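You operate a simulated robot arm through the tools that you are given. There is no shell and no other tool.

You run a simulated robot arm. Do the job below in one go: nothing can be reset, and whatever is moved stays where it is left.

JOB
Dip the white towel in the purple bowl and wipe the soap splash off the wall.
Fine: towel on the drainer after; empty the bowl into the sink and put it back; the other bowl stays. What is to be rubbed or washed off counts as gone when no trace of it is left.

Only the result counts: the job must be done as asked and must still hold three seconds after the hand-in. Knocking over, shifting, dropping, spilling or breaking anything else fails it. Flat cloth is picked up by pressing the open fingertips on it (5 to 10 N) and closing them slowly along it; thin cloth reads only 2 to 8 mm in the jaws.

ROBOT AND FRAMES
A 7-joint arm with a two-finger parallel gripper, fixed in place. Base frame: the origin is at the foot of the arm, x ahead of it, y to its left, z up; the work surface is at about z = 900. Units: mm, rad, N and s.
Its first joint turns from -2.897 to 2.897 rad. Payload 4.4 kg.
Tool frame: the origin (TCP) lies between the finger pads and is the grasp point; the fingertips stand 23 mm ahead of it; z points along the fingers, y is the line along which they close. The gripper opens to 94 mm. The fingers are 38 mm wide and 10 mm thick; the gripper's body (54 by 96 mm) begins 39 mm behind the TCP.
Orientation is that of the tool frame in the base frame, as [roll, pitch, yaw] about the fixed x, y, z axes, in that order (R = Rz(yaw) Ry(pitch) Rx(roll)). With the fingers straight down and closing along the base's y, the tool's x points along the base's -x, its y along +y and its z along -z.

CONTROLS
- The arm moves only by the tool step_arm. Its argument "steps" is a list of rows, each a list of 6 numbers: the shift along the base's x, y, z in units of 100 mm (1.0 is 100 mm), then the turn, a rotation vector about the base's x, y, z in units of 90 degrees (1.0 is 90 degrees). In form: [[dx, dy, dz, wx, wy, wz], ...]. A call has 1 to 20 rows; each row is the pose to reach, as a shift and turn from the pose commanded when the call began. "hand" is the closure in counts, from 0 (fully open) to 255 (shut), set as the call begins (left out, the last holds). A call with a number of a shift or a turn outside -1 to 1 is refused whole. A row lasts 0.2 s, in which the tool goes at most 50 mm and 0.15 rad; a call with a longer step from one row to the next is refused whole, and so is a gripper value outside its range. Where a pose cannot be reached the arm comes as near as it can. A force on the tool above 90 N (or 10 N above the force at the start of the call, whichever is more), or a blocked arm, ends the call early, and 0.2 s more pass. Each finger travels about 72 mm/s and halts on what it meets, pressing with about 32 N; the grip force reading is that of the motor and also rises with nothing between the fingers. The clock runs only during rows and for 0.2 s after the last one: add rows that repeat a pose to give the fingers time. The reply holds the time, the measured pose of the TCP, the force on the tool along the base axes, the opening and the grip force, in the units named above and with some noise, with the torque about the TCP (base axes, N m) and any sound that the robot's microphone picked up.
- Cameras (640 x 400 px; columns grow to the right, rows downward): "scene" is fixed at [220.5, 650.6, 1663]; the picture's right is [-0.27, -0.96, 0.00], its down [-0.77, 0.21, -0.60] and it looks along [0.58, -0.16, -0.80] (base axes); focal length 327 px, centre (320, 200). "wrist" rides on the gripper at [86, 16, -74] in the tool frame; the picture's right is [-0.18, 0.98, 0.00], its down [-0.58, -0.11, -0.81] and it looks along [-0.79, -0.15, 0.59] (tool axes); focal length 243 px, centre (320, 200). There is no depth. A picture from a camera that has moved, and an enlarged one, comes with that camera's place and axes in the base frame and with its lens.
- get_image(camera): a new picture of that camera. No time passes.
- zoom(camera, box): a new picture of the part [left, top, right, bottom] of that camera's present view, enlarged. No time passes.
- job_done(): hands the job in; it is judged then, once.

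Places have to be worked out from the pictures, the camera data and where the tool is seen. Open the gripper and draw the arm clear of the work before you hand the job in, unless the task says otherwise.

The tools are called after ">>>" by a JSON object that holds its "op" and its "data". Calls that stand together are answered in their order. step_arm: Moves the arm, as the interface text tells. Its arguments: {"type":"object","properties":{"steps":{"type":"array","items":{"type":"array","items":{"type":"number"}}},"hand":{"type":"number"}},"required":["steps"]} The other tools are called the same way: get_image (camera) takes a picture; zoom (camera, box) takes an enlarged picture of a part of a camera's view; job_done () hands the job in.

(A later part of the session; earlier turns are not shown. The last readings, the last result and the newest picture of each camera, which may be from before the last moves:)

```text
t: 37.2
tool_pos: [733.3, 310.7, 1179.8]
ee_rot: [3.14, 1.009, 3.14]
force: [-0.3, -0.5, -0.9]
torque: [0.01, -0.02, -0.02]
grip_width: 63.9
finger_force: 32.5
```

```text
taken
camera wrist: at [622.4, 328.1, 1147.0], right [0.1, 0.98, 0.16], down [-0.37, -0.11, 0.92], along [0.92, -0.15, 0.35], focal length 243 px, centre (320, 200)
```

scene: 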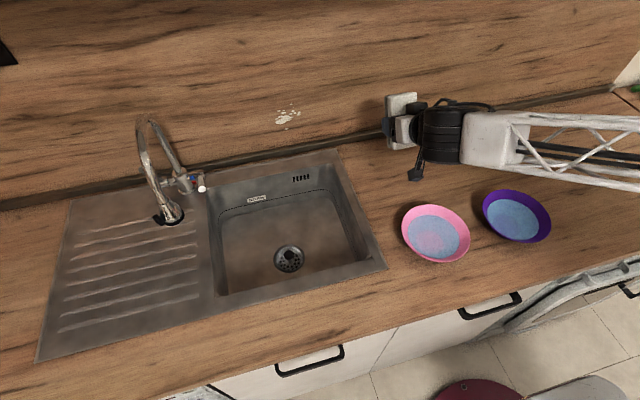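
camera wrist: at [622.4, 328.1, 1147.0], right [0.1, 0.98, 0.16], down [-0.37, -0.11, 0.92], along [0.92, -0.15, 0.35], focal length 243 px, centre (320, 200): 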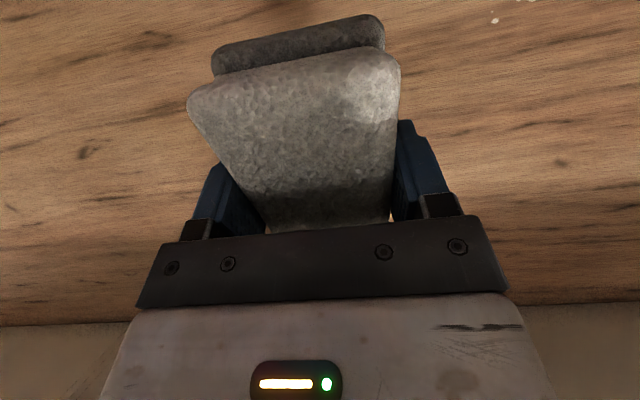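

The splash is ahead-left. I keep moving left while turning the tool to horizontal so the wet bottom face will meet the wall flat.

>>> {"op": "step_arm", "data": {"steps": [[0, 0.25, -0.1, 0, -0.05, 0], [0, 0.5, -0.2, 0, -0.1, 0], [0, 0.75, -0.3, 0, -0.15, 0], [0, 1.0, -0.4, 0, -0.18, 0]]}}

>>> {"op": "step_arm", "data": {"steps": [[0.2, 0.25, -0.1, 0, -0.05, 0], [0.4, 0.5, -0.2, 0, -0.1, 0], [0.6, 0.75, -0.3, 0, -0.15, 0], [0.8, 1.0, -0.4, 0, -0.178, 0]]}}

>>> {"op": "get_image", "data": {"camera": "scene"}}

>>> {"op": "get_image", "data": {"camera": "wrist"}}

```text
t: 38.2
tool_pos: [734.0, 410.6, 1139.8]
ee_rot: [3.138, 1.288, 3.137]
force: [-0.7, -0.2, -2.1]
torque: [0.0, 0.03, 0.0]
grip_width: 63.8
finger_force: 32.3
```

```text
t: 39.2
tool_pos: [813.4, 509.5, 1100.9]
ee_rot: [2.907, 1.57, 2.907]
force: [0.2, 0.0, -0.4]
torque: [0.0, 0.1, -0.01]
grip_width: 63.6
finger_force: 32.0
```

```text
taken
```

scene: 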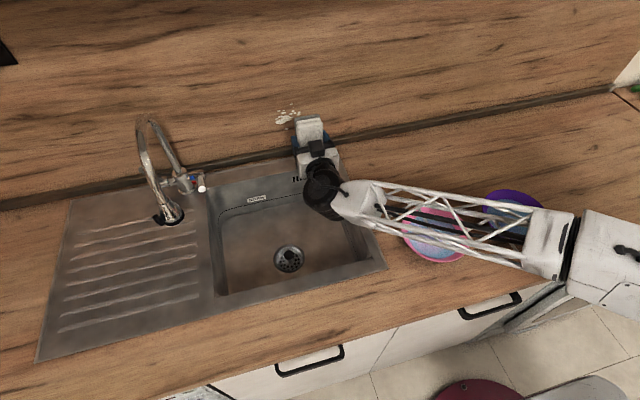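

```text
taken
camera wrist: at [737.8, 526.9, 1014.1], right [0.0, 0.98, 0.18], down [-0.81, -0.11, 0.58], along [0.59, -0.15, 0.79], focal length 243 px, centre (320, 200)
```

wrist: 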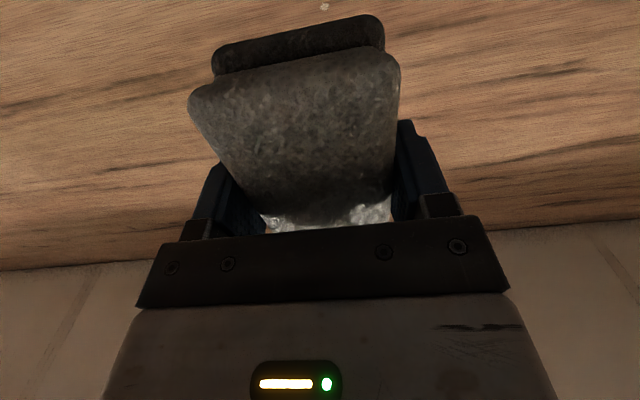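

The tool is horizontal and the forearm stays high above the bowls. I lower to z≈1040, set y≈525 and advance toward the wall.

>>> {"op": "step_arm", "data": {"steps": [[0.1, 0.05, -0.15, 0, 0, 0], [0.25, 0.1, -0.3, 0, 0, 0], [0.45, 0.15, -0.45, 0, 0, 0], [0.65, 0.15, -0.6, 0, 0, 0], [0.85, 0.15, -0.6, 0, 0, 0]]}}

>>> {"op": "get_image", "data": {"camera": "scene"}}

>>> {"op": "zoom", "data": {"camera": "scene", "box": [240, 80, 400, 190]}}

```text
t: 40.4
tool_pos: [898.1, 524.7, 1037.8]
ee_rot: [3.115, 1.569, 3.116]
force: [0.5, 0.0, -1.8]
torque: [0.01, 0.04, 0.0]
grip_width: 63.7
finger_force: 32.2
```

```text
taken
```

scene: 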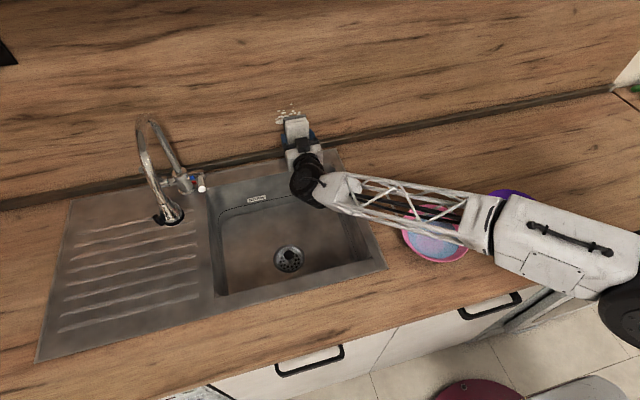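

```text
3.64 times, centred on (320, 135) of scene
camera zoom: at [220.5, 650.6, 1663.0], right [-0.27, -0.96, 0.0], down [-0.77, 0.21, -0.6], along [0.58, -0.16, -0.8], focal length 1188 px, centre (320, 436)
```

zoom: 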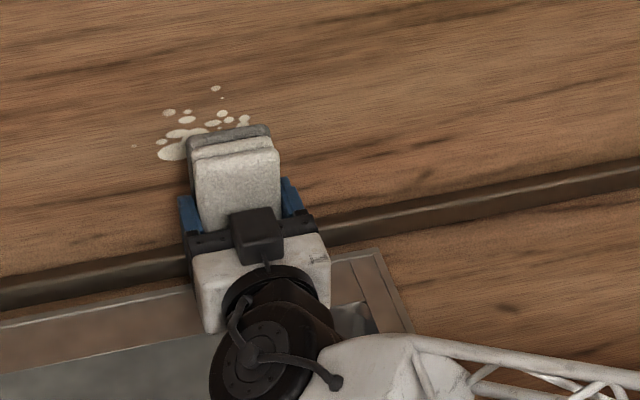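

I zoom in closer to check the gripper, camera block and the wall gap before touching.

>>> {"op": "zoom", "data": {"camera": "scene", "box": [260, 95, 340, 195]}}

>>> {"op": "get_image", "data": {"camera": "wrist"}}

```text
4.00 times, centred on (300, 145) of scene
camera zoom: at [220.5, 650.6, 1663.0], right [-0.27, -0.96, 0.0], down [-0.77, 0.21, -0.6], along [0.58, -0.16, -0.8], focal length 1307 px, centre (400, 420)
```

zoom: 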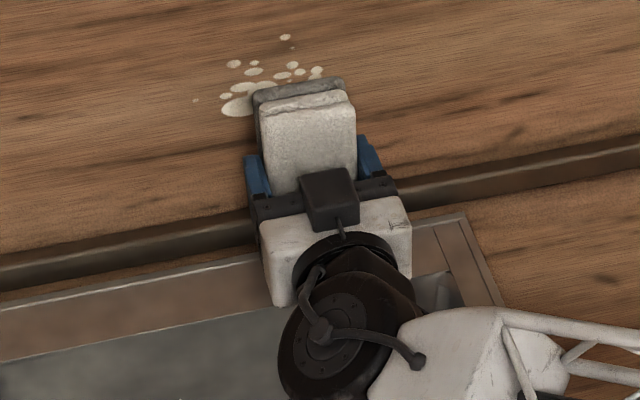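

```text
taken
camera wrist: at [821.9, 541.6, 953.0], right [0.0, 0.98, 0.18], down [-0.8, -0.11, 0.58], along [0.59, -0.15, 0.79], focal length 243 px, centre (320, 200)
```

wrist: 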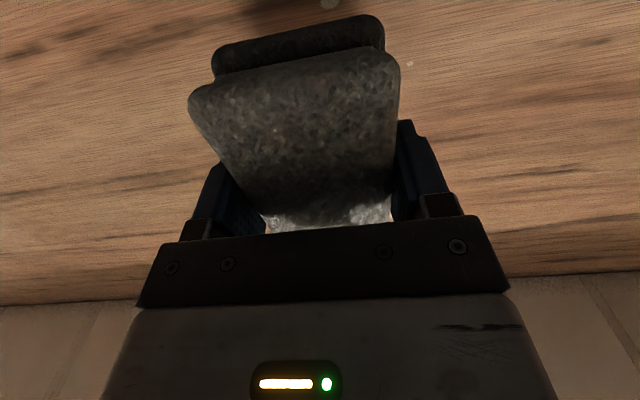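

Clear view; the wrist camera's view of the tiny left dot agrees with a wall at x≈990–1000. I advance to about 10 mm short of contact, then creep.

>>> {"op": "step_arm", "data": {"steps": [[0.15, 0, 0, 0, 0, 0], [0.3, 0, 0, 0, 0, 0], [0.42, 0, 0, 0, 0, 0], [0.5, 0, 0, 0, 0, 0]]}}

>>> {"op": "step_arm", "data": {"steps": [[0.03, 0, 0, 0, 0, 0], [0.06, 0, 0, 0, 0, 0], [0.09, 0, 0, 0, 0, 0], [0.12, 0, 0, 0, 0, 0]]}}

```text
t: 41.4
tool_pos: [947.5, 525.4, 1038.9]
ee_rot: [3.025, 1.568, 3.024]
force: [0.3, -0.4, -2.0]
torque: [0.02, 0.02, -0.01]
grip_width: 64.1
finger_force: 32.2
```

```text
t: 42.4
tool_pos: [960.1, 525.0, 1040.6]
ee_rot: [2.965, 1.566, 2.965]
force: [-0.6, 0.6, -1.8]
torque: [0.01, 0.04, -0.01]
grip_width: 63.8
finger_force: 32.0
```

No contact at x≈960. I creep further in 2 mm rows.

>>> {"op": "step_arm", "data": {"steps": [[0.02, 0, 0, 0, 0, 0], [0.04, 0, 0, 0, 0, 0], [0.06, 0, 0, 0, 0, 0]]}}

>>> {"op": "step_arm", "data": {"steps": [[0.02, 0, 0, 0, 0, 0], [0.04, 0, 0, 0, 0, 0]]}}

>>> {"op": "zoom", "data": {"camera": "scene", "box": [260, 95, 340, 145]}}

```text
t: 43.2
tool_pos: [964.7, 524.5, 1039.3]
ee_rot: [3.12, 1.568, 3.118]
force: [0.5, 0.0, -1.4]
torque: [-0.01, 0.0, 0.02]
grip_width: 63.6
finger_force: 31.8
```

```text
t: 43.8
tool_pos: [968.5, 525.4, 1038.8]
ee_rot: [3.132, 1.568, 3.133]
force: [0.5, -1.3, -2.6]
torque: [-0.03, 0.03, 0.01]
grip_width: 63.7
finger_force: 31.8
```

```text
8.00 times, centred on (300, 120) of scene
camera zoom: at [220.5, 650.6, 1663.0], right [-0.27, -0.96, 0.0], down [-0.77, 0.21, -0.6], along [0.58, -0.16, -0.8], focal length 2614 px, centre (480, 840)
```

zoom: 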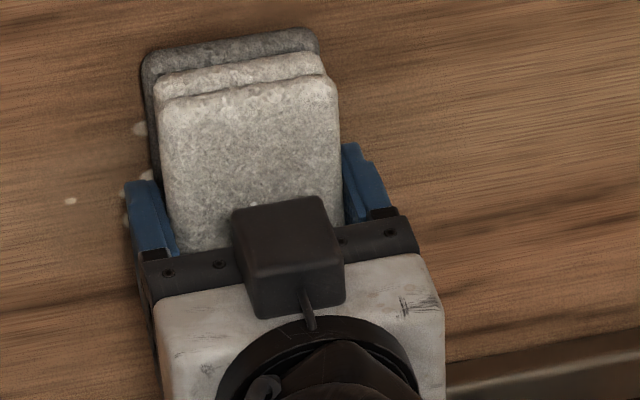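

The towel's wet face is nearly at the wall. I continue creeping until a contact force shows.

>>> {"op": "step_arm", "data": {"steps": [[0.02, 0, 0, 0, 0, 0], [0.04, 0, 0, 0, 0, 0]]}}

>>> {"op": "step_arm", "data": {"steps": [[0.02, 0, 0, 0, 0, 0], [0.04, 0, 0, 0, 0, 0]]}}

>>> {"op": "step_arm", "data": {"steps": [[0.02, 0, 0, 0, 0, 0], [0.04, 0, 0, 0, 0, 0]]}}

```text
t: 44.4
tool_pos: [973.9, 524.4, 1038.3]
ee_rot: [-3.109, 1.568, -3.109]
force: [-47.5, -15.2, 1.3]
torque: [0.13, 0.0, -0.41]
grip_width: 63.7
finger_force: 31.9
```

```text
t: 45.0
tool_pos: [976.7, 526.8, 1038.8]
ee_rot: [-3.071, 1.567, -3.072]
force: [-48.8, -12.5, -1.1]
torque: [-0.08, -0.04, -0.41]
grip_width: 64.1
finger_force: 31.5
```

```text
t: 45.4
tool_pos: [977.5, 525.2, 1038.4]
ee_rot: [-3.016, 1.567, -3.018]
force: [-53.7, -21.3, 5.8]
torque: [0.4, -0.15, -0.1]
grip_width: 63.7
finger_force: 32.0
stopped in row 1: the force on the tool passed its limit at 106 N (the readings are from after the stop); the commanded pose is now the measured one
```

Contact came at TCP x≈971 (wall ≈1002) and I pressed too hard; the force limit stopped the move. I back off a few millimetres to reach a light press.

>>> {"op": "step_arm", "data": {"steps": [[-0.02, 0, 0, 0, 0, 0], [-0.03, 0, 0, 0, 0, 0]]}}

>>> {"op": "zoom", "data": {"camera": "scene", "box": [260, 95, 340, 145]}}

```text
t: 46.0
tool_pos: [975.2, 526.7, 1035.9]
ee_rot: [-2.977, 1.566, -2.979]
force: [-0.7, 0.8, -1.8]
torque: [0.01, 0.02, 0.0]
grip_width: 63.8
finger_force: 31.7
```

```text
8.00 times, centred on (300, 120) of scene
camera zoom: at [220.5, 650.6, 1663.0], right [-0.27, -0.96, 0.0], down [-0.77, 0.21, -0.6], along [0.58, -0.16, -0.8], focal length 2614 px, centre (480, 840)
```

zoom: 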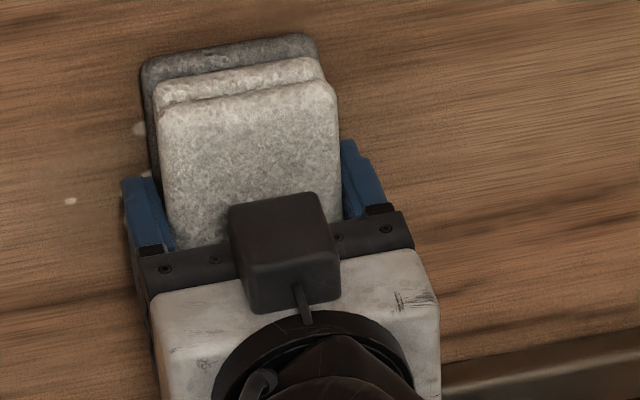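

Contact released at x≈975, meaning the towel slipped back a few millimetres in the jaws but still protrudes past the tips. I press forward in 1 mm steps.

>>> {"op": "step_arm", "data": {"steps": [[0.01, 0, 0.02, 0, 0, 0], [0.01, 0, 0.02, 0, 0, 0]]}}

```text
t: 46.6
tool_pos: [976.2, 526.7, 1039.3]
ee_rot: [-3.066, 1.568, -3.066]
force: [0.6, 0.6, -1.8]
torque: [-0.01, 0.02, 0.01]
grip_width: 63.8
finger_force: 32.0
```

>>> {"op": "step_arm", "data": {"steps": [[0.005, 0, 0, 0, 0, 0], [0.01, 0, 0, 0, 0, 0]]}}

```text
t: 47.2
tool_pos: [976.7, 525.8, 1038.9]
ee_rot: [-3.087, 1.566, -3.091]
force: [-5.1, -1.7, -1.4]
torque: [0.12, -0.26, 0.02]
grip_width: 63.8
finger_force: 31.6
```

Light contact at 5 N. I add half a millimetre and sweep left along the wall, watching the force.

>>> {"op": "step_arm", "data": {"steps": [[0.005, 0, 0, 0, 0, 0], [0.005, 0.05, 0, 0, 0, 0], [0.005, 0.1, 0, 0, 0, 0], [0.005, 0.15, 0, 0, 0, 0]]}}

>>> {"op": "zoom", "data": {"camera": "scene", "box": [260, 95, 340, 145]}}

```text
t: 48.2
tool_pos: [978.0, 541.4, 1039.5]
ee_rot: [-2.818, 1.567, -2.82]
force: [-31.3, -14.8, -1.4]
torque: [-0.21, -0.45, -0.08]
grip_width: 63.8
finger_force: 32.4
```

```text
8.00 times, centred on (300, 120) of scene
camera zoom: at [220.5, 650.6, 1663.0], right [-0.27, -0.96, 0.0], down [-0.77, 0.21, -0.6], along [0.58, -0.16, -0.8], focal length 2614 px, centre (480, 840)
```

zoom: 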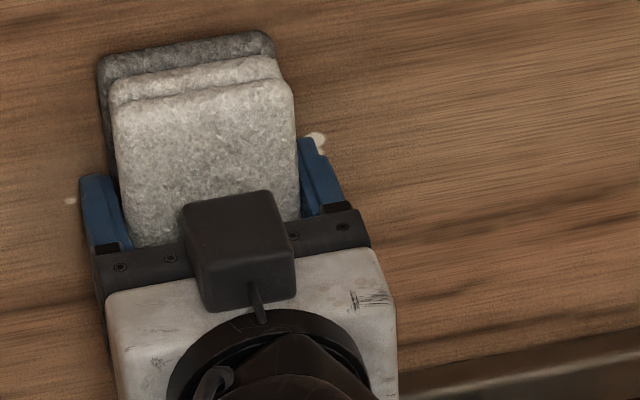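

Force is 31 N with friction 15 N, which is a bit firm. I ease off slightly and keep sweeping left past the far-left dot.

>>> {"op": "step_arm", "data": {"steps": [[-0.003, 0.06, 0, 0, 0, 0], [-0.003, 0.12, 0, 0, 0, 0], [-0.003, 0.18, 0, 0, 0, 0], [-0.003, 0.24, 0, 0, 0, 0], [-0.003, 0.3, 0, 0, 0, 0], [-0.003, 0.36, 0, 0, 0, 0], [-0.003, 0.42, 0, 0, 0, 0]]}}

>>> {"op": "zoom", "data": {"camera": "scene", "box": [260, 95, 340, 145]}}

```text
t: 48.5
tool_pos: [977.4, 540.3, 1039.2]
ee_rot: [-3.073, 1.567, -3.078]
force: [-52.2, -33.9, 7.3]
torque: [0.63, -0.36, 1.05]
grip_width: 63.7
finger_force: 31.9
stopped in row 1: the force on the tool passed its limit at 113 N (the readings are from after the stop); the commanded pose is now the measured one
```

```text
8.00 times, centred on (300, 120) of scene
camera zoom: at [220.5, 650.6, 1663.0], right [-0.27, -0.96, 0.0], down [-0.77, 0.21, -0.6], along [0.58, -0.16, -0.8], focal length 2614 px, centre (480, 840)
```

zoom: 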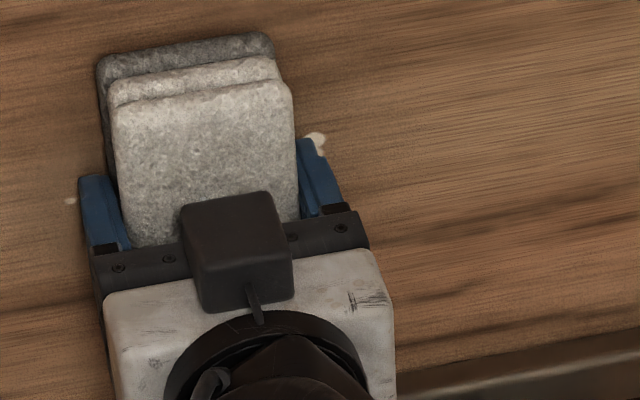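

Another force spike: the contact is stiff and the fingertips are now nearly flush with the towel face. I back away from the wall to see what has been wiped so far and how the towel sits.

>>> {"op": "step_arm", "data": {"steps": [[-0.02, 0, 0, 0, 0, 0], [-0.1, 0, 0, 0, 0, 0], [-0.25, 0, 0, 0, 0, 0], [-0.45, -0.1, 0, 0, 0, 0], [-0.65, -0.35, 0, 0, 0, 0], [-0.8, -0.65, 0, 0, 0, 0], [-0.9, -1.0, 0, 0, 0, 0]]}}

>>> {"op": "zoom", "data": {"camera": "scene", "box": [250, 90, 346, 150]}}

>>> {"op": "get_image", "data": {"camera": "wrist"}}

```text
t: 50.1
tool_pos: [888.2, 442.6, 1038.0]
ee_rot: [-3.015, 1.565, -3.019]
force: [-0.1, 0.1, -2.3]
torque: [-0.05, -0.01, 0.02]
grip_width: 63.9
finger_force: 31.9
```

```text
6.67 times, centred on (298, 120) of scene
camera zoom: at [220.5, 650.6, 1663.0], right [-0.27, -0.96, 0.0], down [-0.77, 0.21, -0.6], along [0.58, -0.16, -0.8], focal length 2178 px, centre (467, 733)
```

zoom: 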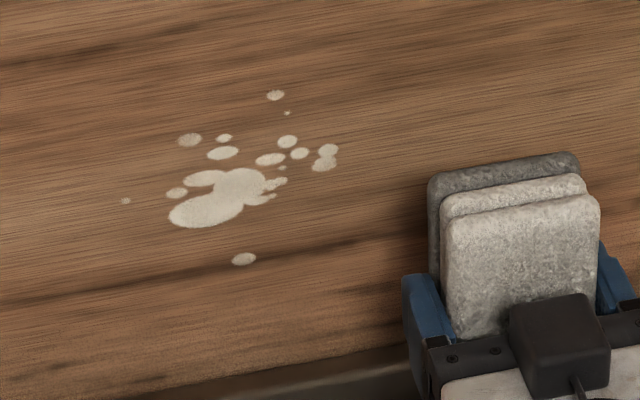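

```text
taken
camera wrist: at [811.3, 459.9, 952.2], right [0.0, 0.98, 0.18], down [-0.8, -0.11, 0.59], along [0.59, -0.15, 0.79], focal length 243 px, centre (320, 200)
```

wrist: 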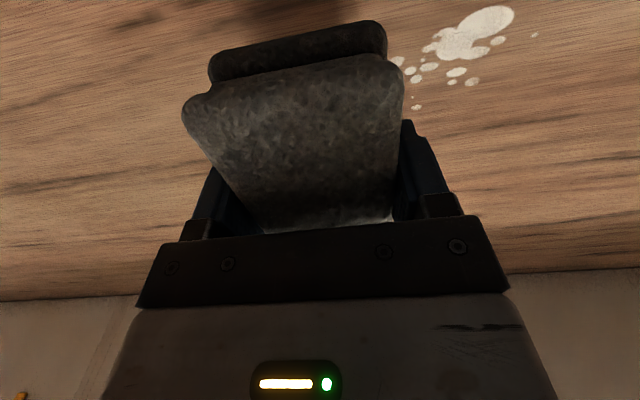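

The splash looks nearly untouched. I zoom at the same box as before to compare any fading.

>>> {"op": "zoom", "data": {"camera": "scene", "box": [260, 100, 324, 140]}}

>>> {"op": "zoom", "data": {"camera": "scene", "box": [296, 100, 360, 160]}}

>>> {"op": "zoom", "data": {"camera": "wrist", "box": [160, 0, 440, 240]}}

```text
10.00 times, centred on (292, 120) of scene
camera zoom: at [220.5, 650.6, 1663.0], right [-0.27, -0.96, 0.0], down [-0.77, 0.21, -0.6], along [0.58, -0.16, -0.8], focal length 3267 px, centre (600, 1000)
```

zoom: 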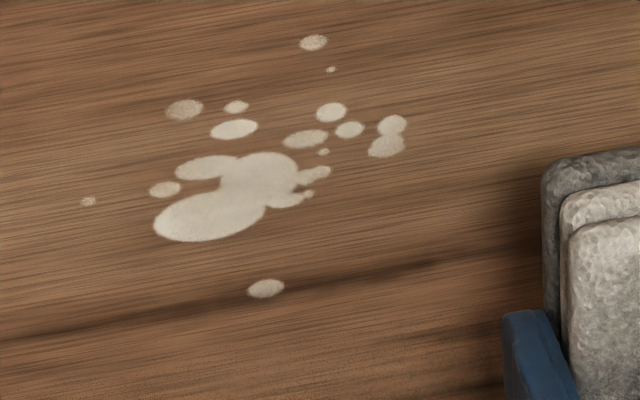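

```text
6.67 times, centred on (328, 130) of scene
camera zoom: at [220.5, 650.6, 1663.0], right [-0.27, -0.96, 0.0], down [-0.77, 0.21, -0.6], along [0.58, -0.16, -0.8], focal length 2178 px, centre (267, 667)
```

zoom: 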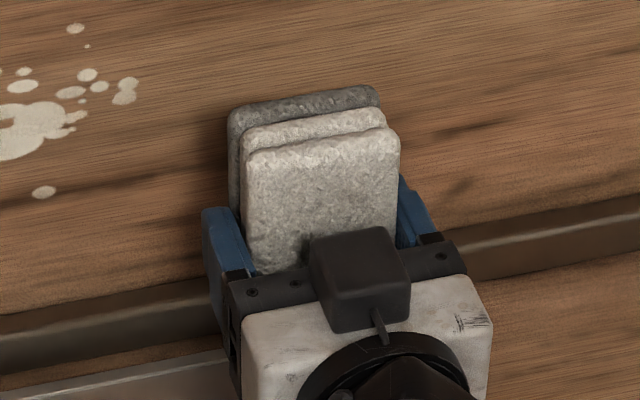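

```text
1.67 times, centred on (300, 120) of wrist
camera zoom: at [811.3, 459.9, 952.2], right [0.0, 0.98, 0.18], down [-0.8, -0.11, 0.59], along [0.59, -0.15, 0.79], focal length 404 px, centre (353, 333)
```

zoom: 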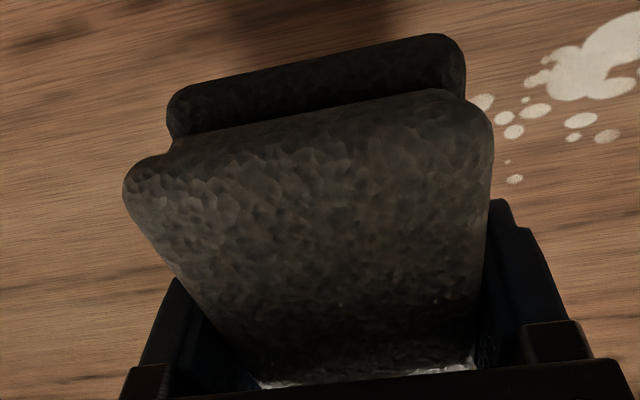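

No fading at all: the fingertips were touching the wall, since the towel had slid back nearly flush with them. I tilt the tool to about 30° from vertical so the wet layer's far edge leads well ahead of the fingertips, and line up with the main blob at y≈543.

>>> {"op": "step_arm", "data": {"steps": [[0, 0.12, 0, 0, 0.083, 0], [0, 0.25, 0, 0, 0.166, 0], [0, 0.37, 0, 0, 0.25, 0], [0, 0.5, 0, 0, 0.333, 0], [0, 0.62, 0, 0, 0.416, 0], [0, 0.75, 0, 0, 0.5, 0], [0, 0.87, 0, 0, 0.583, 0], [0, 1.0, 0, 0, 0.667, 0]]}}

>>> {"op": "get_image", "data": {"camera": "wrist"}}

>>> {"op": "zoom", "data": {"camera": "scene", "box": [240, 80, 368, 180]}}

```text
t: 51.9
tool_pos: [887.6, 540.2, 1036.8]
ee_rot: [-3.137, 0.516, -3.139]
force: [-0.3, 0.3, -2.1]
torque: [0.02, 0.01, 0.01]
grip_width: 63.8
finger_force: 32.2
```

```text
taken
camera wrist: at [775.1, 558.4, 1059.6], right [0.16, 0.98, 0.09], down [0.11, -0.11, 0.99], along [0.98, -0.15, -0.12], focal length 243 px, centre (320, 200)
```

wrist: 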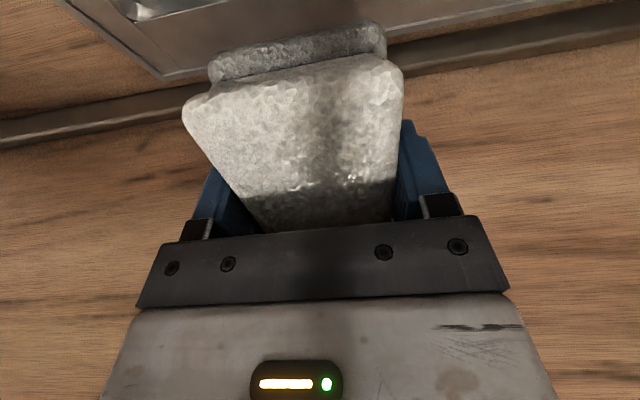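

```text
4.00 times, centred on (304, 130) of scene
camera zoom: at [220.5, 650.6, 1663.0], right [-0.27, -0.96, 0.0], down [-0.77, 0.21, -0.6], along [0.58, -0.16, -0.8], focal length 1307 px, centre (384, 480)
```

zoom: 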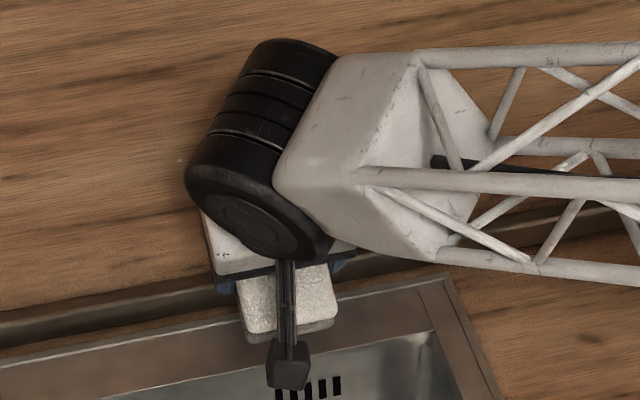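

The tilted pose puts the wet far edge foremost. I move up to x≈925 and then creep in one small call at a time.

>>> {"op": "step_arm", "data": {"steps": [[0.1, 0.02, 0, 0, 0, 0], [0.2, 0.05, 0, 0, 0, 0], [0.3, 0.05, 0, 0, 0, 0], [0.37, 0.05, 0, 0, 0, 0]]}}

>>> {"op": "step_arm", "data": {"steps": [[0.02, 0, 0, 0, 0, 0], [0.04, 0, 0, 0, 0, 0], [0.06, 0, 0, 0, 0, 0]]}}

```text
t: 52.9
tool_pos: [925.5, 546.1, 1037.7]
ee_rot: [-3.137, 0.517, -3.141]
force: [0.9, -0.1, -0.9]
torque: [0.01, 0.04, 0.02]
grip_width: 63.9
finger_force: 31.9
```

```text
t: 53.7
tool_pos: [931.2, 546.4, 1036.5]
ee_rot: [-3.138, 0.519, -3.141]
force: [0.2, -0.7, -1.6]
torque: [0.02, -0.01, 0.0]
grip_width: 63.9
finger_force: 31.5
```

>>> {"op": "step_arm", "data": {"steps": [[0.01, 0, 0, 0, 0, 0], [0.02, 0, 0, 0, 0, 0], [0.03, 0, 0, 0, 0, 0]]}}

```text
t: 54.5
tool_pos: [933.5, 547.0, 1038.3]
ee_rot: [-3.138, 0.516, -3.139]
force: [-33.3, -6.1, 0.8]
torque: [0.04, -0.59, 0.18]
grip_width: 63.8
finger_force: 31.8
```

Contact between x≈931 and 934 with 33 N. I ease back about 1 mm for a lighter press.

>>> {"op": "step_arm", "data": {"steps": [[-0.01, 0, 0, 0, 0, 0], [-0.01, 0, 0, 0, 0, 0]]}}

```text
t: 55.1
tool_pos: [933.5, 546.8, 1038.6]
ee_rot: [-3.137, 0.518, -3.141]
force: [-25.9, -0.4, -2.4]
torque: [-0.01, -0.28, 0.49]
grip_width: 63.5
finger_force: 32.1
```

About 8 N/mm compliance here. I ease another millimetre, then rub up and down a short distance to test the wiping.

>>> {"op": "step_arm", "data": {"steps": [[-0.01, 0, 0, 0, 0, 0], [-0.01, 0, 0.05, 0, 0, 0], [-0.01, 0, 0.1, 0, 0, 0], [-0.01, 0, 0.15, 0, 0, 0], [-0.01, 0, 0.2, 0, 0, 0]]}}

```text
t: 56.3
tool_pos: [932.4, 546.6, 1058.8]
ee_rot: [-3.136, 0.518, -3.142]
force: [0.5, -0.2, -1.7]
torque: [0.01, 0.0, -0.03]
grip_width: 63.6
finger_force: 31.6
```

Contact was lost on the way up. I press in again by small steps at this height.

>>> {"op": "step_arm", "data": {"steps": [[0.01, 0, 0, 0, 0, 0], [0.02, 0, 0, 0, 0, 0]]}}

```text
t: 56.9
tool_pos: [933.0, 546.1, 1056.9]
ee_rot: [-3.135, 0.519, -3.14]
force: [-18.2, -4.5, 0.0]
torque: [0.09, -0.32, 0.25]
grip_width: 64.0
finger_force: 31.9
```

18 N of contact. I stroke downward about 60 mm across the blob.

>>> {"op": "step_arm", "data": {"steps": [[0, 0, -0.05, 0, 0, 0], [0, 0, -0.1, 0, 0, 0], [0, 0, -0.15, 0, 0, 0], [0, 0, -0.2, 0, 0, 0], [0, 0, -0.25, 0, 0, 0], [0, 0, -0.3, 0, 0, 0], [0, 0, -0.35, 0, 0, 0], [0, 0, -0.4, 0, 0, 0], [0, 0, -0.45, 0, 0, 0], [0, 0, -0.5, 0, 0, 0]]}}

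>>> {"op": "zoom", "data": {"camera": "scene", "box": [240, 80, 368, 180]}}

```text
t: 59.1
tool_pos: [934.5, 547.2, 1006.4]
ee_rot: [-3.137, 0.517, -3.139]
force: [-17.0, 0.4, 3.5]
torque: [-0.02, -0.51, 0.34]
grip_width: 63.9
finger_force: 31.7
```

```text
4.00 times, centred on (304, 130) of scene
camera zoom: at [220.5, 650.6, 1663.0], right [-0.27, -0.96, 0.0], down [-0.77, 0.21, -0.6], along [0.58, -0.16, -0.8], focal length 1307 px, centre (384, 480)
```

zoom: 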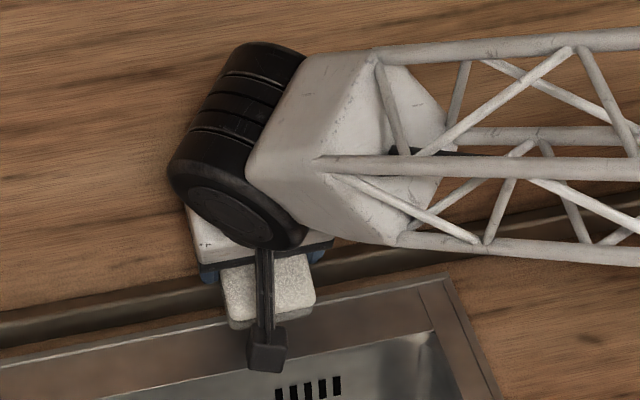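

The contact held at 17 N along the stroke. I finish 18 mm lower, then retreat to the right to inspect the effect.

>>> {"op": "step_arm", "data": {"steps": [[0, 0, -0.06, 0, 0, 0], [0, 0, -0.12, 0, 0, 0], [0, 0, -0.18, 0, 0, 0], [-0.1, 0, -0.18, 0, 0, 0], [-0.3, 0, -0.1, 0, 0, 0], [-0.5, -0.2, 0.1, 0, 0, 0], [-0.6, -0.5, 0.2, 0, 0, 0], [-0.6, -0.9, 0.2, 0, 0, 0]]}}

>>> {"op": "step_arm", "data": {"steps": [[0, -0.3, 0, 0, 0, 0], [0, -0.6, 0, 0, 0, 0]]}}

>>> {"op": "zoom", "data": {"camera": "scene", "box": [250, 90, 346, 150]}}

>>> {"op": "get_image", "data": {"camera": "wrist"}}

```text
t: 60.9
tool_pos: [871.4, 456.4, 1026.2]
ee_rot: [-3.137, 0.519, 3.141]
force: [0.4, -0.2, -2.0]
torque: [0.01, -0.01, 0.01]
grip_width: 63.5
finger_force: 32.8
```

```text
t: 61.5
tool_pos: [874.3, 396.2, 1029.5]
ee_rot: [-3.138, 0.517, -3.141]
force: [0.1, 0.0, -2.5]
torque: [0.02, -0.01, -0.01]
grip_width: 63.7
finger_force: 31.7
```

```text
6.67 times, centred on (298, 120) of scene
camera zoom: at [220.5, 650.6, 1663.0], right [-0.27, -0.96, 0.0], down [-0.77, 0.21, -0.6], along [0.58, -0.16, -0.8], focal length 2178 px, centre (467, 733)
```

zoom: 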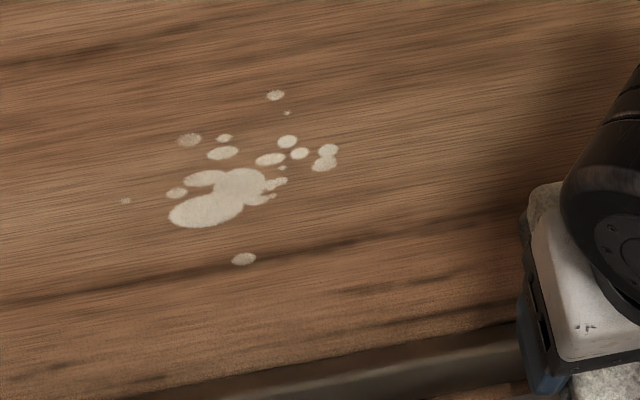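

```text
taken
camera wrist: at [760.9, 412.5, 1051.0], right [0.16, 0.98, 0.09], down [0.11, -0.11, 0.99], along [0.98, -0.15, -0.12], focal length 243 px, centre (320, 200)
```

wrist: 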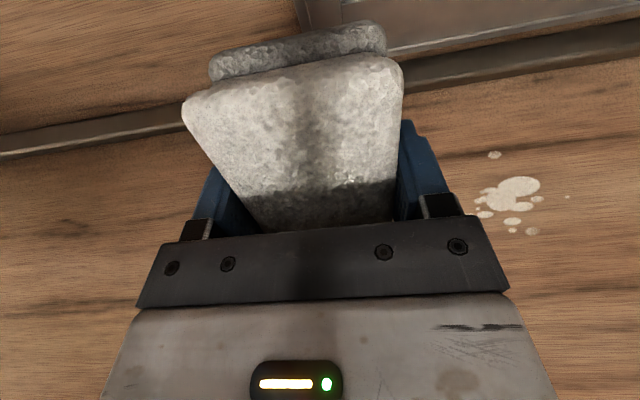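

I zoom again at the reference box to compare for partial fading.

>>> {"op": "zoom", "data": {"camera": "scene", "box": [260, 100, 324, 140]}}

>>> {"op": "get_image", "data": {"camera": "scene"}}

>>> {"op": "zoom", "data": {"camera": "wrist", "box": [440, 130, 600, 250]}}

>>> {"op": "zoom", "data": {"camera": "wrist", "box": [160, 0, 440, 240]}}

```text
10.00 times, centred on (292, 120) of scene
camera zoom: at [220.5, 650.6, 1663.0], right [-0.27, -0.96, 0.0], down [-0.77, 0.21, -0.6], along [0.58, -0.16, -0.8], focal length 3267 px, centre (600, 1000)
```

zoom: 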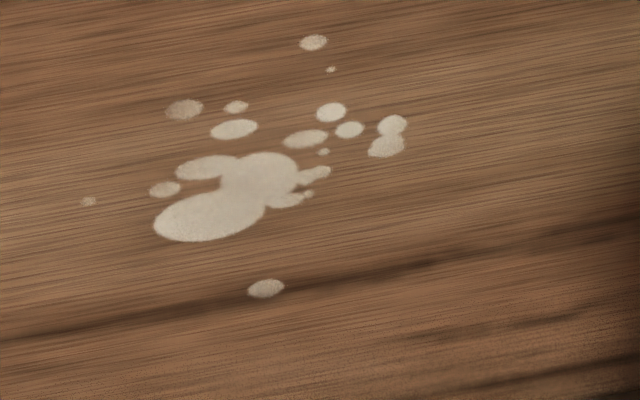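

```text
taken
```

scene: 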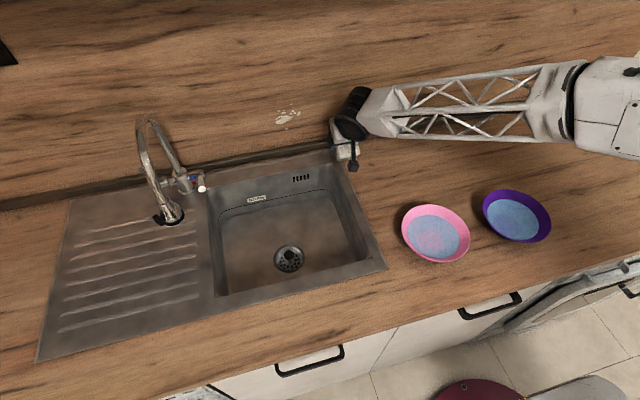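

```text
3.33 times, centred on (520, 190) of wrist
camera zoom: at [760.9, 412.5, 1051.0], right [0.16, 0.98, 0.09], down [0.11, -0.11, 0.99], along [0.98, -0.15, -0.12], focal length 809 px, centre (-347, 233)
```

zoom: 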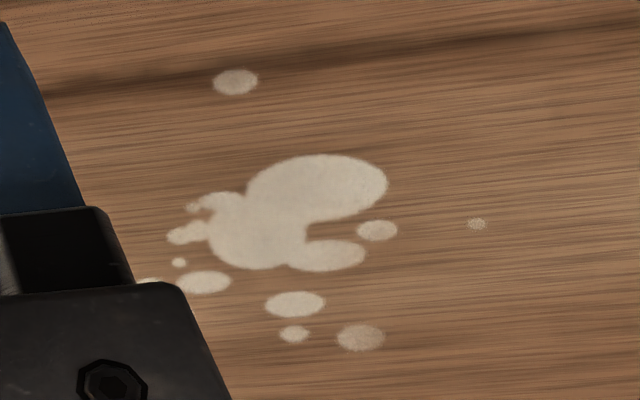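

```text
1.67 times, centred on (300, 120) of wrist
camera zoom: at [760.9, 412.5, 1051.0], right [0.16, 0.98, 0.09], down [0.11, -0.11, 0.99], along [0.98, -0.15, -0.12], focal length 404 px, centre (353, 333)
```

zoom: 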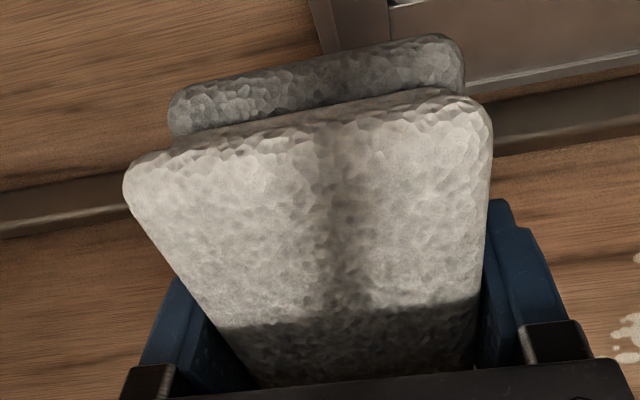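

The far-left tiny dot may look dimmer than before. I zoom in closely on parts of the splash to judge actual fading.

>>> {"op": "zoom", "data": {"camera": "scene", "box": [264, 106, 296, 126]}}

>>> {"op": "zoom", "data": {"camera": "wrist", "box": [470, 140, 574, 240]}}

```text
16.00 times, centred on (280, 116) of scene
camera zoom: at [220.5, 650.6, 1663.0], right [-0.27, -0.96, 0.0], down [-0.77, 0.21, -0.6], along [0.58, -0.16, -0.8], focal length 5228 px, centre (960, 1544)
```

zoom: 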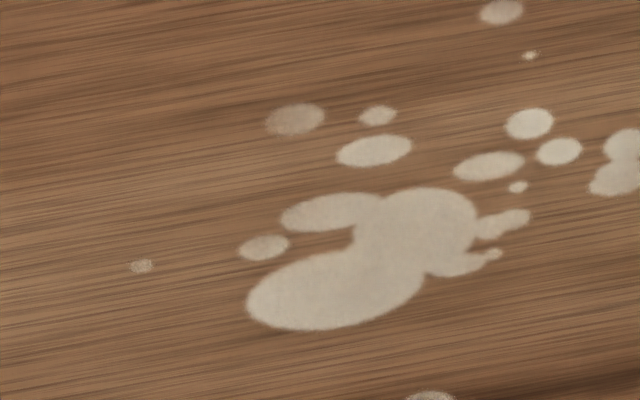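

```text
4.00 times, centred on (522, 190) of wrist
camera zoom: at [760.9, 412.5, 1051.0], right [0.16, 0.98, 0.09], down [0.11, -0.11, 0.99], along [0.98, -0.15, -0.12], focal length 970 px, centre (-488, 240)
```

zoom: 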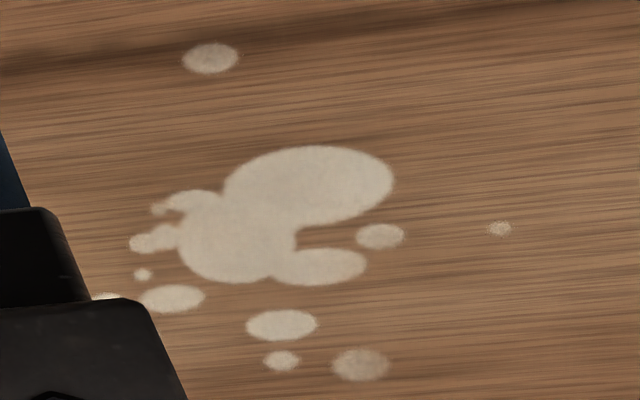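

It's ambiguous, but the leftmost dots may be slightly dimmer, near where the contact was (y≈565 from the torque reading). I test with a firmer, repeated rub over the blob in this tilted pose before deciding on a re-grip.

>>> {"op": "step_arm", "data": {"steps": [[0, 0.3, 0, 0, 0, 0], [0.05, 0.6, 0, 0, 0, 0.003], [0.1, 0.9, 0, 0, 0, 0.006], [0.2, 1.0, 0, 0, 0, 0.006]]}}

>>> {"op": "step_arm", "data": {"steps": [[0.1, 0.2, 0, 0, 0, 0], [0.2, 0.35, 0, 0, 0, 0], [0.3, 0.35, 0.05, 0, 0, 0], [0.36, 0.35, 0.1, 0, 0, 0]]}}

>>> {"op": "step_arm", "data": {"steps": [[0.01, 0, 0, 0, 0, 0], [0.02, 0, 0, 0, 0, 0], [0.03, 0, 0, 0, 0, 0]]}}

```text
t: 62.5
tool_pos: [893.2, 498.1, 1028.3]
ee_rot: [-3.138, 0.519, -3.135]
force: [-0.1, -0.4, -1.5]
torque: [0.0, 0.01, -0.06]
grip_width: 63.6
finger_force: 32.4
```

```text
t: 63.5
tool_pos: [928.8, 531.5, 1038.9]
ee_rot: [-3.138, 0.518, -3.13]
force: [0.0, 0.2, -2.1]
torque: [0.0, 0.02, 0.02]
grip_width: 63.8
finger_force: 31.7
```

```text
t: 64.3
tool_pos: [933.0, 532.0, 1036.1]
ee_rot: [-3.138, 0.518, -3.133]
force: [0.2, -0.1, -2.1]
torque: [0.01, 0.05, 0.02]
grip_width: 64.1
finger_force: 31.2
```

>>> {"op": "step_arm", "data": {"steps": [[0.01, 0, 0, 0, 0, 0], [0.02, 0, 0, 0, 0, 0]]}}

```text
t: 64.9
tool_pos: [932.7, 531.1, 1037.9]
ee_rot: [-3.137, 0.518, -3.133]
force: [-27.3, -5.3, -0.4]
torque: [-0.01, -0.44, -1.22]
grip_width: 63.5
finger_force: 31.8
```

Contact at 27 N, but now on the right corner, so I undo half of that tiny yaw to even the edge, then rub up and down over the blob.

>>> {"op": "step_arm", "data": {"steps": [[-0.005, 0, 0, 0, 0, -0.003], [-0.005, 0, -0.06, 0, 0, -0.003], [-0.005, 0, -0.12, 0, 0, -0.003], [-0.005, 0, -0.18, 0, 0, -0.003], [-0.005, 0, -0.24, 0, 0, -0.003], [-0.005, 0, -0.3, 0, 0, -0.003]]}}

```text
t: 66.3
tool_pos: [933.7, 531.5, 1007.2]
ee_rot: [-3.135, 0.518, -3.135]
force: [-3.8, 0.3, -1.7]
torque: [-0.04, -0.04, -0.1]
grip_width: 63.7
finger_force: 32.0
```

Force fell to 4 N. I add 1 mm and rub back up, then down again.

>>> {"op": "step_arm", "data": {"steps": [[0.01, 0, 0.05, 0, 0, 0], [0.01, 0, 0.1, 0, 0, 0], [0.01, 0, 0.15, 0, 0, 0], [0.01, 0, 0.2, 0, 0, 0], [0.01, 0, 0.25, 0, 0, 0], [0.01, 0, 0.3, 0, 0, 0]]}}

>>> {"op": "step_arm", "data": {"steps": [[0.01, 0, -0.05, 0, 0, 0], [0.01, 0, -0.1, 0, 0, 0], [0.01, 0, -0.15, 0, 0, 0], [0.01, 0, -0.2, 0, 0, 0], [0.01, 0, -0.25, 0, 0, 0], [0.01, 0, -0.3, 0, 0, 0]]}}

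```text
t: 67.7
tool_pos: [934.6, 532.5, 1038.0]
ee_rot: [-3.138, 0.518, -3.137]
force: [-39.1, -0.5, -18.0]
torque: [0.07, 0.51, -0.51]
grip_width: 63.6
finger_force: 32.1
```

```text
t: 69.1
tool_pos: [936.5, 531.3, 1008.5]
ee_rot: [-3.139, 0.519, -3.137]
force: [1.7, 0.3, -2.3]
torque: [-0.01, 0.0, 0.0]
grip_width: 63.9
finger_force: 31.9
```

I retreat to the right to inspect the effect of those rubs.

>>> {"op": "step_arm", "data": {"steps": [[-0.15, 0, 0, 0, 0, 0], [-0.4, -0.2, 0.05, 0, 0, 0], [-0.6, -0.5, 0.15, 0, 0, 0], [-0.6, -0.9, 0.2, 0, 0, 0], [-0.6, -1.0, 0.2, 0, 0, 0]]}}

>>> {"op": "step_arm", "data": {"steps": [[0, -0.3, 0, 0, 0, 0], [0, -0.5, 0, 0, 0, 0]]}}

>>> {"op": "zoom", "data": {"camera": "scene", "box": [264, 106, 296, 126]}}

>>> {"op": "zoom", "data": {"camera": "scene", "box": [260, 100, 324, 140]}}

>>> {"op": "get_image", "data": {"camera": "wrist"}}

```text
t: 70.3
tool_pos: [874.5, 431.9, 1027.3]
ee_rot: [-3.136, 0.518, -3.135]
force: [0.5, 0.1, -2.1]
torque: [-0.02, 0.02, -0.01]
grip_width: 63.8
finger_force: 31.5
```

```text
t: 70.9
tool_pos: [874.3, 381.3, 1027.5]
ee_rot: [-3.137, 0.518, -3.136]
force: [-0.9, 0.4, -2.5]
torque: [-0.01, 0.01, 0.02]
grip_width: 64.1
finger_force: 32.2
```

```text
16.00 times, centred on (280, 116) of scene
camera zoom: at [220.5, 650.6, 1663.0], right [-0.27, -0.96, 0.0], down [-0.77, 0.21, -0.6], along [0.58, -0.16, -0.8], focal length 5228 px, centre (960, 1544)
```

zoom: 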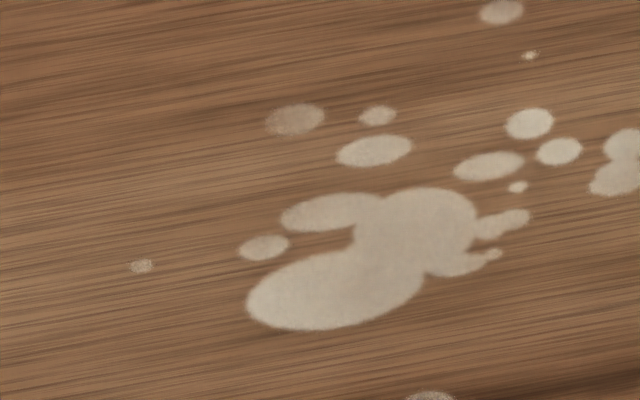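

```text
10.00 times, centred on (292, 120) of scene
camera zoom: at [220.5, 650.6, 1663.0], right [-0.27, -0.96, 0.0], down [-0.77, 0.21, -0.6], along [0.58, -0.16, -0.8], focal length 3267 px, centre (600, 1000)
```

zoom: 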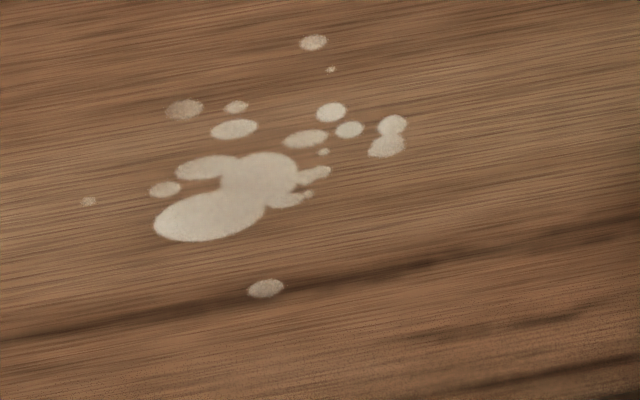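

```text
taken
camera wrist: at [762.0, 397.6, 1050.0], right [0.16, 0.98, 0.09], down [0.11, -0.11, 0.99], along [0.98, -0.15, -0.12], focal length 243 px, centre (320, 200)
```

wrist: 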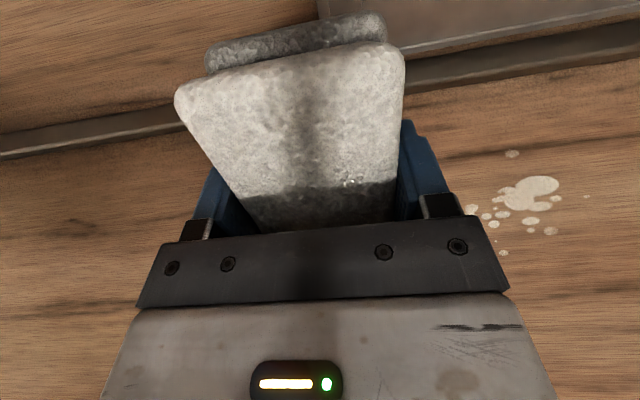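

The blob and left dots do look beiger than at the start, so rubbing works, just slowly with a line contact. A flat face contact with the towel sticking out well past the fingertips will be far better, so I take the towel back to the drainer to re-grip it higher.

>>> {"op": "step_arm", "data": {"steps": [[-0.2, 0.1, 0.2, 0, 0.066, 0], [-0.4, 0.2, 0.4, 0, 0.132, 0], [-0.6, 0.4, 0.6, 0, 0.198, 0], [-0.8, 0.6, 0.8, 0, 0.264, 0], [-1.0, 0.8, 1.0, 0, 0.33, 0]]}}

>>> {"op": "step_arm", "data": {"steps": [[-0.25, 0.25, 0.1, 0, 0, 0], [-0.5, 0.5, 0.2, 0, 0, 0], [-0.75, 0.75, 0.3, 0, 0, 0], [-1.0, 1.0, 0.4, 0, 0, 0]]}}

>>> {"op": "step_arm", "data": {"steps": [[-0.25, 0.25, 0, 0, 0, 0], [-0.5, 0.5, 0, 0, 0, 0], [-0.75, 0.75, 0, 0, 0, 0], [-0.98, 1.0, 0, 0, 0, 0]]}}

>>> {"op": "step_arm", "data": {"steps": [[0, 0.3, 0, 0, 0, 0], [0, 0.65, 0, 0, 0, 0], [0, 1.0, 0, 0, 0, 0]]}}

>>> {"op": "step_arm", "data": {"steps": [[0, 0.3, 0, 0, 0, 0], [0, 0.65, 0, 0, 0, 0], [0, 1.0, 0, 0, 0, 0]]}}

>>> {"op": "get_image", "data": {"camera": "wrist"}}

>>> {"op": "get_image", "data": {"camera": "scene"}}

```text
t: 72.1
tool_pos: [775.7, 461.1, 1128.7]
ee_rot: [-3.141, -0.002, -3.135]
force: [-0.9, 0.6, -1.7]
torque: [0.0, 0.0, 0.02]
grip_width: 64.0
finger_force: 31.7
```

```text
t: 73.1
tool_pos: [674.5, 560.1, 1167.8]
ee_rot: [-3.139, 0.0, -3.138]
force: [0.4, 0.3, -1.9]
torque: [-0.01, 0.01, -0.01]
grip_width: 63.7
finger_force: 31.8
```

```text
t: 74.1
tool_pos: [577.8, 660.2, 1169.3]
ee_rot: [-3.141, -0.002, -3.139]
force: [-1.1, -0.3, -1.9]
torque: [-0.02, -0.01, 0.0]
grip_width: 63.6
finger_force: 32.1
```

```text
t: 74.9
tool_pos: [576.0, 761.4, 1168.5]
ee_rot: [-3.139, 0.0, -3.137]
force: [-0.2, -0.6, -1.7]
torque: [-0.04, -0.01, -0.01]
grip_width: 63.9
finger_force: 31.9
```

```text
t: 75.7
tool_pos: [577.1, 859.2, 1167.8]
ee_rot: [-3.139, 0.0, -3.137]
force: [0.1, -0.1, -0.8]
torque: [-0.02, 0.01, 0.01]
grip_width: 63.9
finger_force: 31.6
```

```text
taken
camera wrist: at [489.3, 876.9, 1242.7], right [0.18, 0.98, 0.0], down [0.58, -0.11, 0.81], along [0.79, -0.15, -0.59], focal length 243 px, centre (320, 200)
```

wrist: 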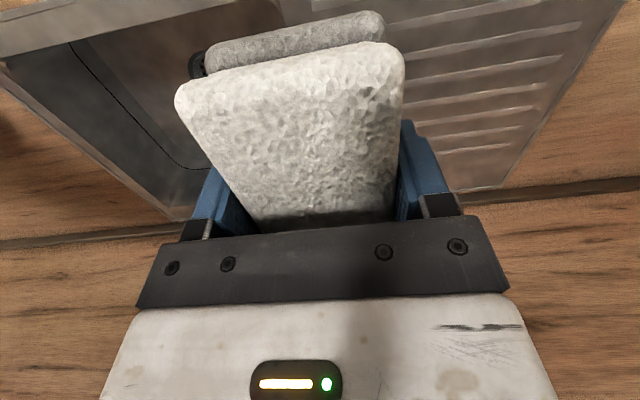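

```text
taken
```

scene: 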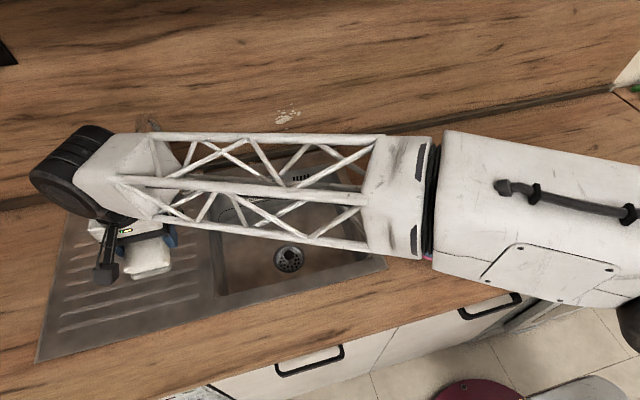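

All clear. I continue to y≈930 and descend over the drainer.

>>> {"op": "step_arm", "data": {"steps": [[0, 0.25, -0.2, 0, 0, 0], [0, 0.5, -0.4, 0, 0, 0], [0, 0.72, -0.7, 0, 0, 0], [0, 0.72, -1.0, 0, 0, 0]]}}

>>> {"op": "step_arm", "data": {"steps": [[0, 0, -0.25, 0, 0, 0], [0, 0, -0.5, 0, 0, 0], [0, 0, -0.75, 0, 0, 0], [0, 0, -0.98, 0, 0, 0]]}}

>>> {"op": "step_arm", "data": {"steps": [[0, 0, -0.1, 0, 0, 0], [0, 0, -0.2, 0, 0, 0], [0, 0, -0.28, 0, 0, 0]]}}

>>> {"op": "zoom", "data": {"camera": "scene", "box": [20, 220, 220, 365]}}

>>> {"op": "get_image", "data": {"camera": "wrist"}}

```text
t: 76.7
tool_pos: [579.0, 931.7, 1067.2]
ee_rot: [3.141, 0.001, -3.136]
force: [-0.4, 0.6, -1.1]
torque: [-0.01, -0.01, -0.03]
grip_width: 63.9
finger_force: 32.0
```

```text
t: 77.7
tool_pos: [578.9, 933.8, 971.8]
ee_rot: [-3.14, 0.002, -3.137]
force: [-0.2, 0.0, -0.7]
torque: [-0.04, 0.01, 0.02]
grip_width: 63.9
finger_force: 31.6
```

```text
t: 78.5
tool_pos: [578.2, 933.1, 940.9]
ee_rot: [-3.139, 0.002, -3.137]
force: [-0.3, -0.4, -1.1]
torque: [0.05, 0.01, -0.01]
grip_width: 63.5
finger_force: 32.3
```

```text
2.76 times, centred on (120, 292) of scene
camera zoom: at [220.5, 650.6, 1663.0], right [-0.27, -0.96, 0.0], down [-0.77, 0.21, -0.6], along [0.58, -0.16, -0.8], focal length 901 px, centre (872, -55)
```

zoom: 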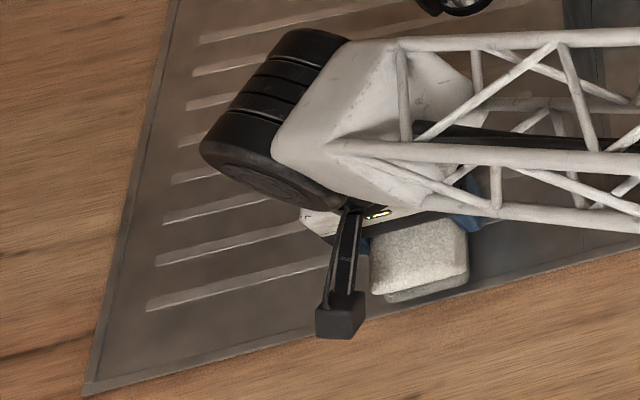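

```text
taken
camera wrist: at [490.8, 950.0, 1016.2], right [0.18, 0.98, 0.0], down [0.58, -0.11, 0.81], along [0.79, -0.15, -0.59], focal length 243 px, centre (320, 200)
```

wrist: 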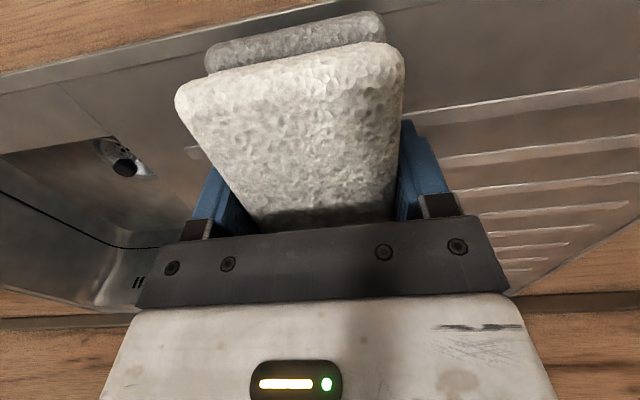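

Just above the drainer. I creep down to feel the set-down contact.

>>> {"op": "step_arm", "data": {"steps": [[0, 0, -0.03, 0, 0, 0], [0, 0, -0.06, 0, 0, 0], [0, 0, -0.08, 0, 0, 0]]}}

>>> {"op": "step_arm", "data": {"steps": [[0, 0, -0.02, 0, 0, 0], [0, 0, -0.04, 0, 0, 0]]}}

```text
t: 79.3
tool_pos: [579.4, 933.3, 934.2]
ee_rot: [-3.141, 0.002, -3.139]
force: [-0.2, 1.1, -2.0]
torque: [-0.01, -0.03, 0.03]
grip_width: 63.8
finger_force: 31.7
```

```text
t: 79.9
tool_pos: [579.0, 933.3, 928.5]
ee_rot: [-3.141, 0.001, -3.137]
force: [0.4, -0.5, -2.6]
torque: [-0.02, 0.02, 0.0]
grip_width: 63.9
finger_force: 32.3
```

>>> {"op": "step_arm", "data": {"steps": [[0, 0, -0.015, 0, 0, 0], [0, 0, -0.03, 0, 0, 0]]}}

```text
t: 80.5
tool_pos: [576.9, 934.0, 927.4]
ee_rot: [-3.141, -0.001, -3.138]
force: [0.7, 0.3, -0.4]
torque: [0.09, 0.11, -0.05]
grip_width: 63.9
finger_force: 32.4
```

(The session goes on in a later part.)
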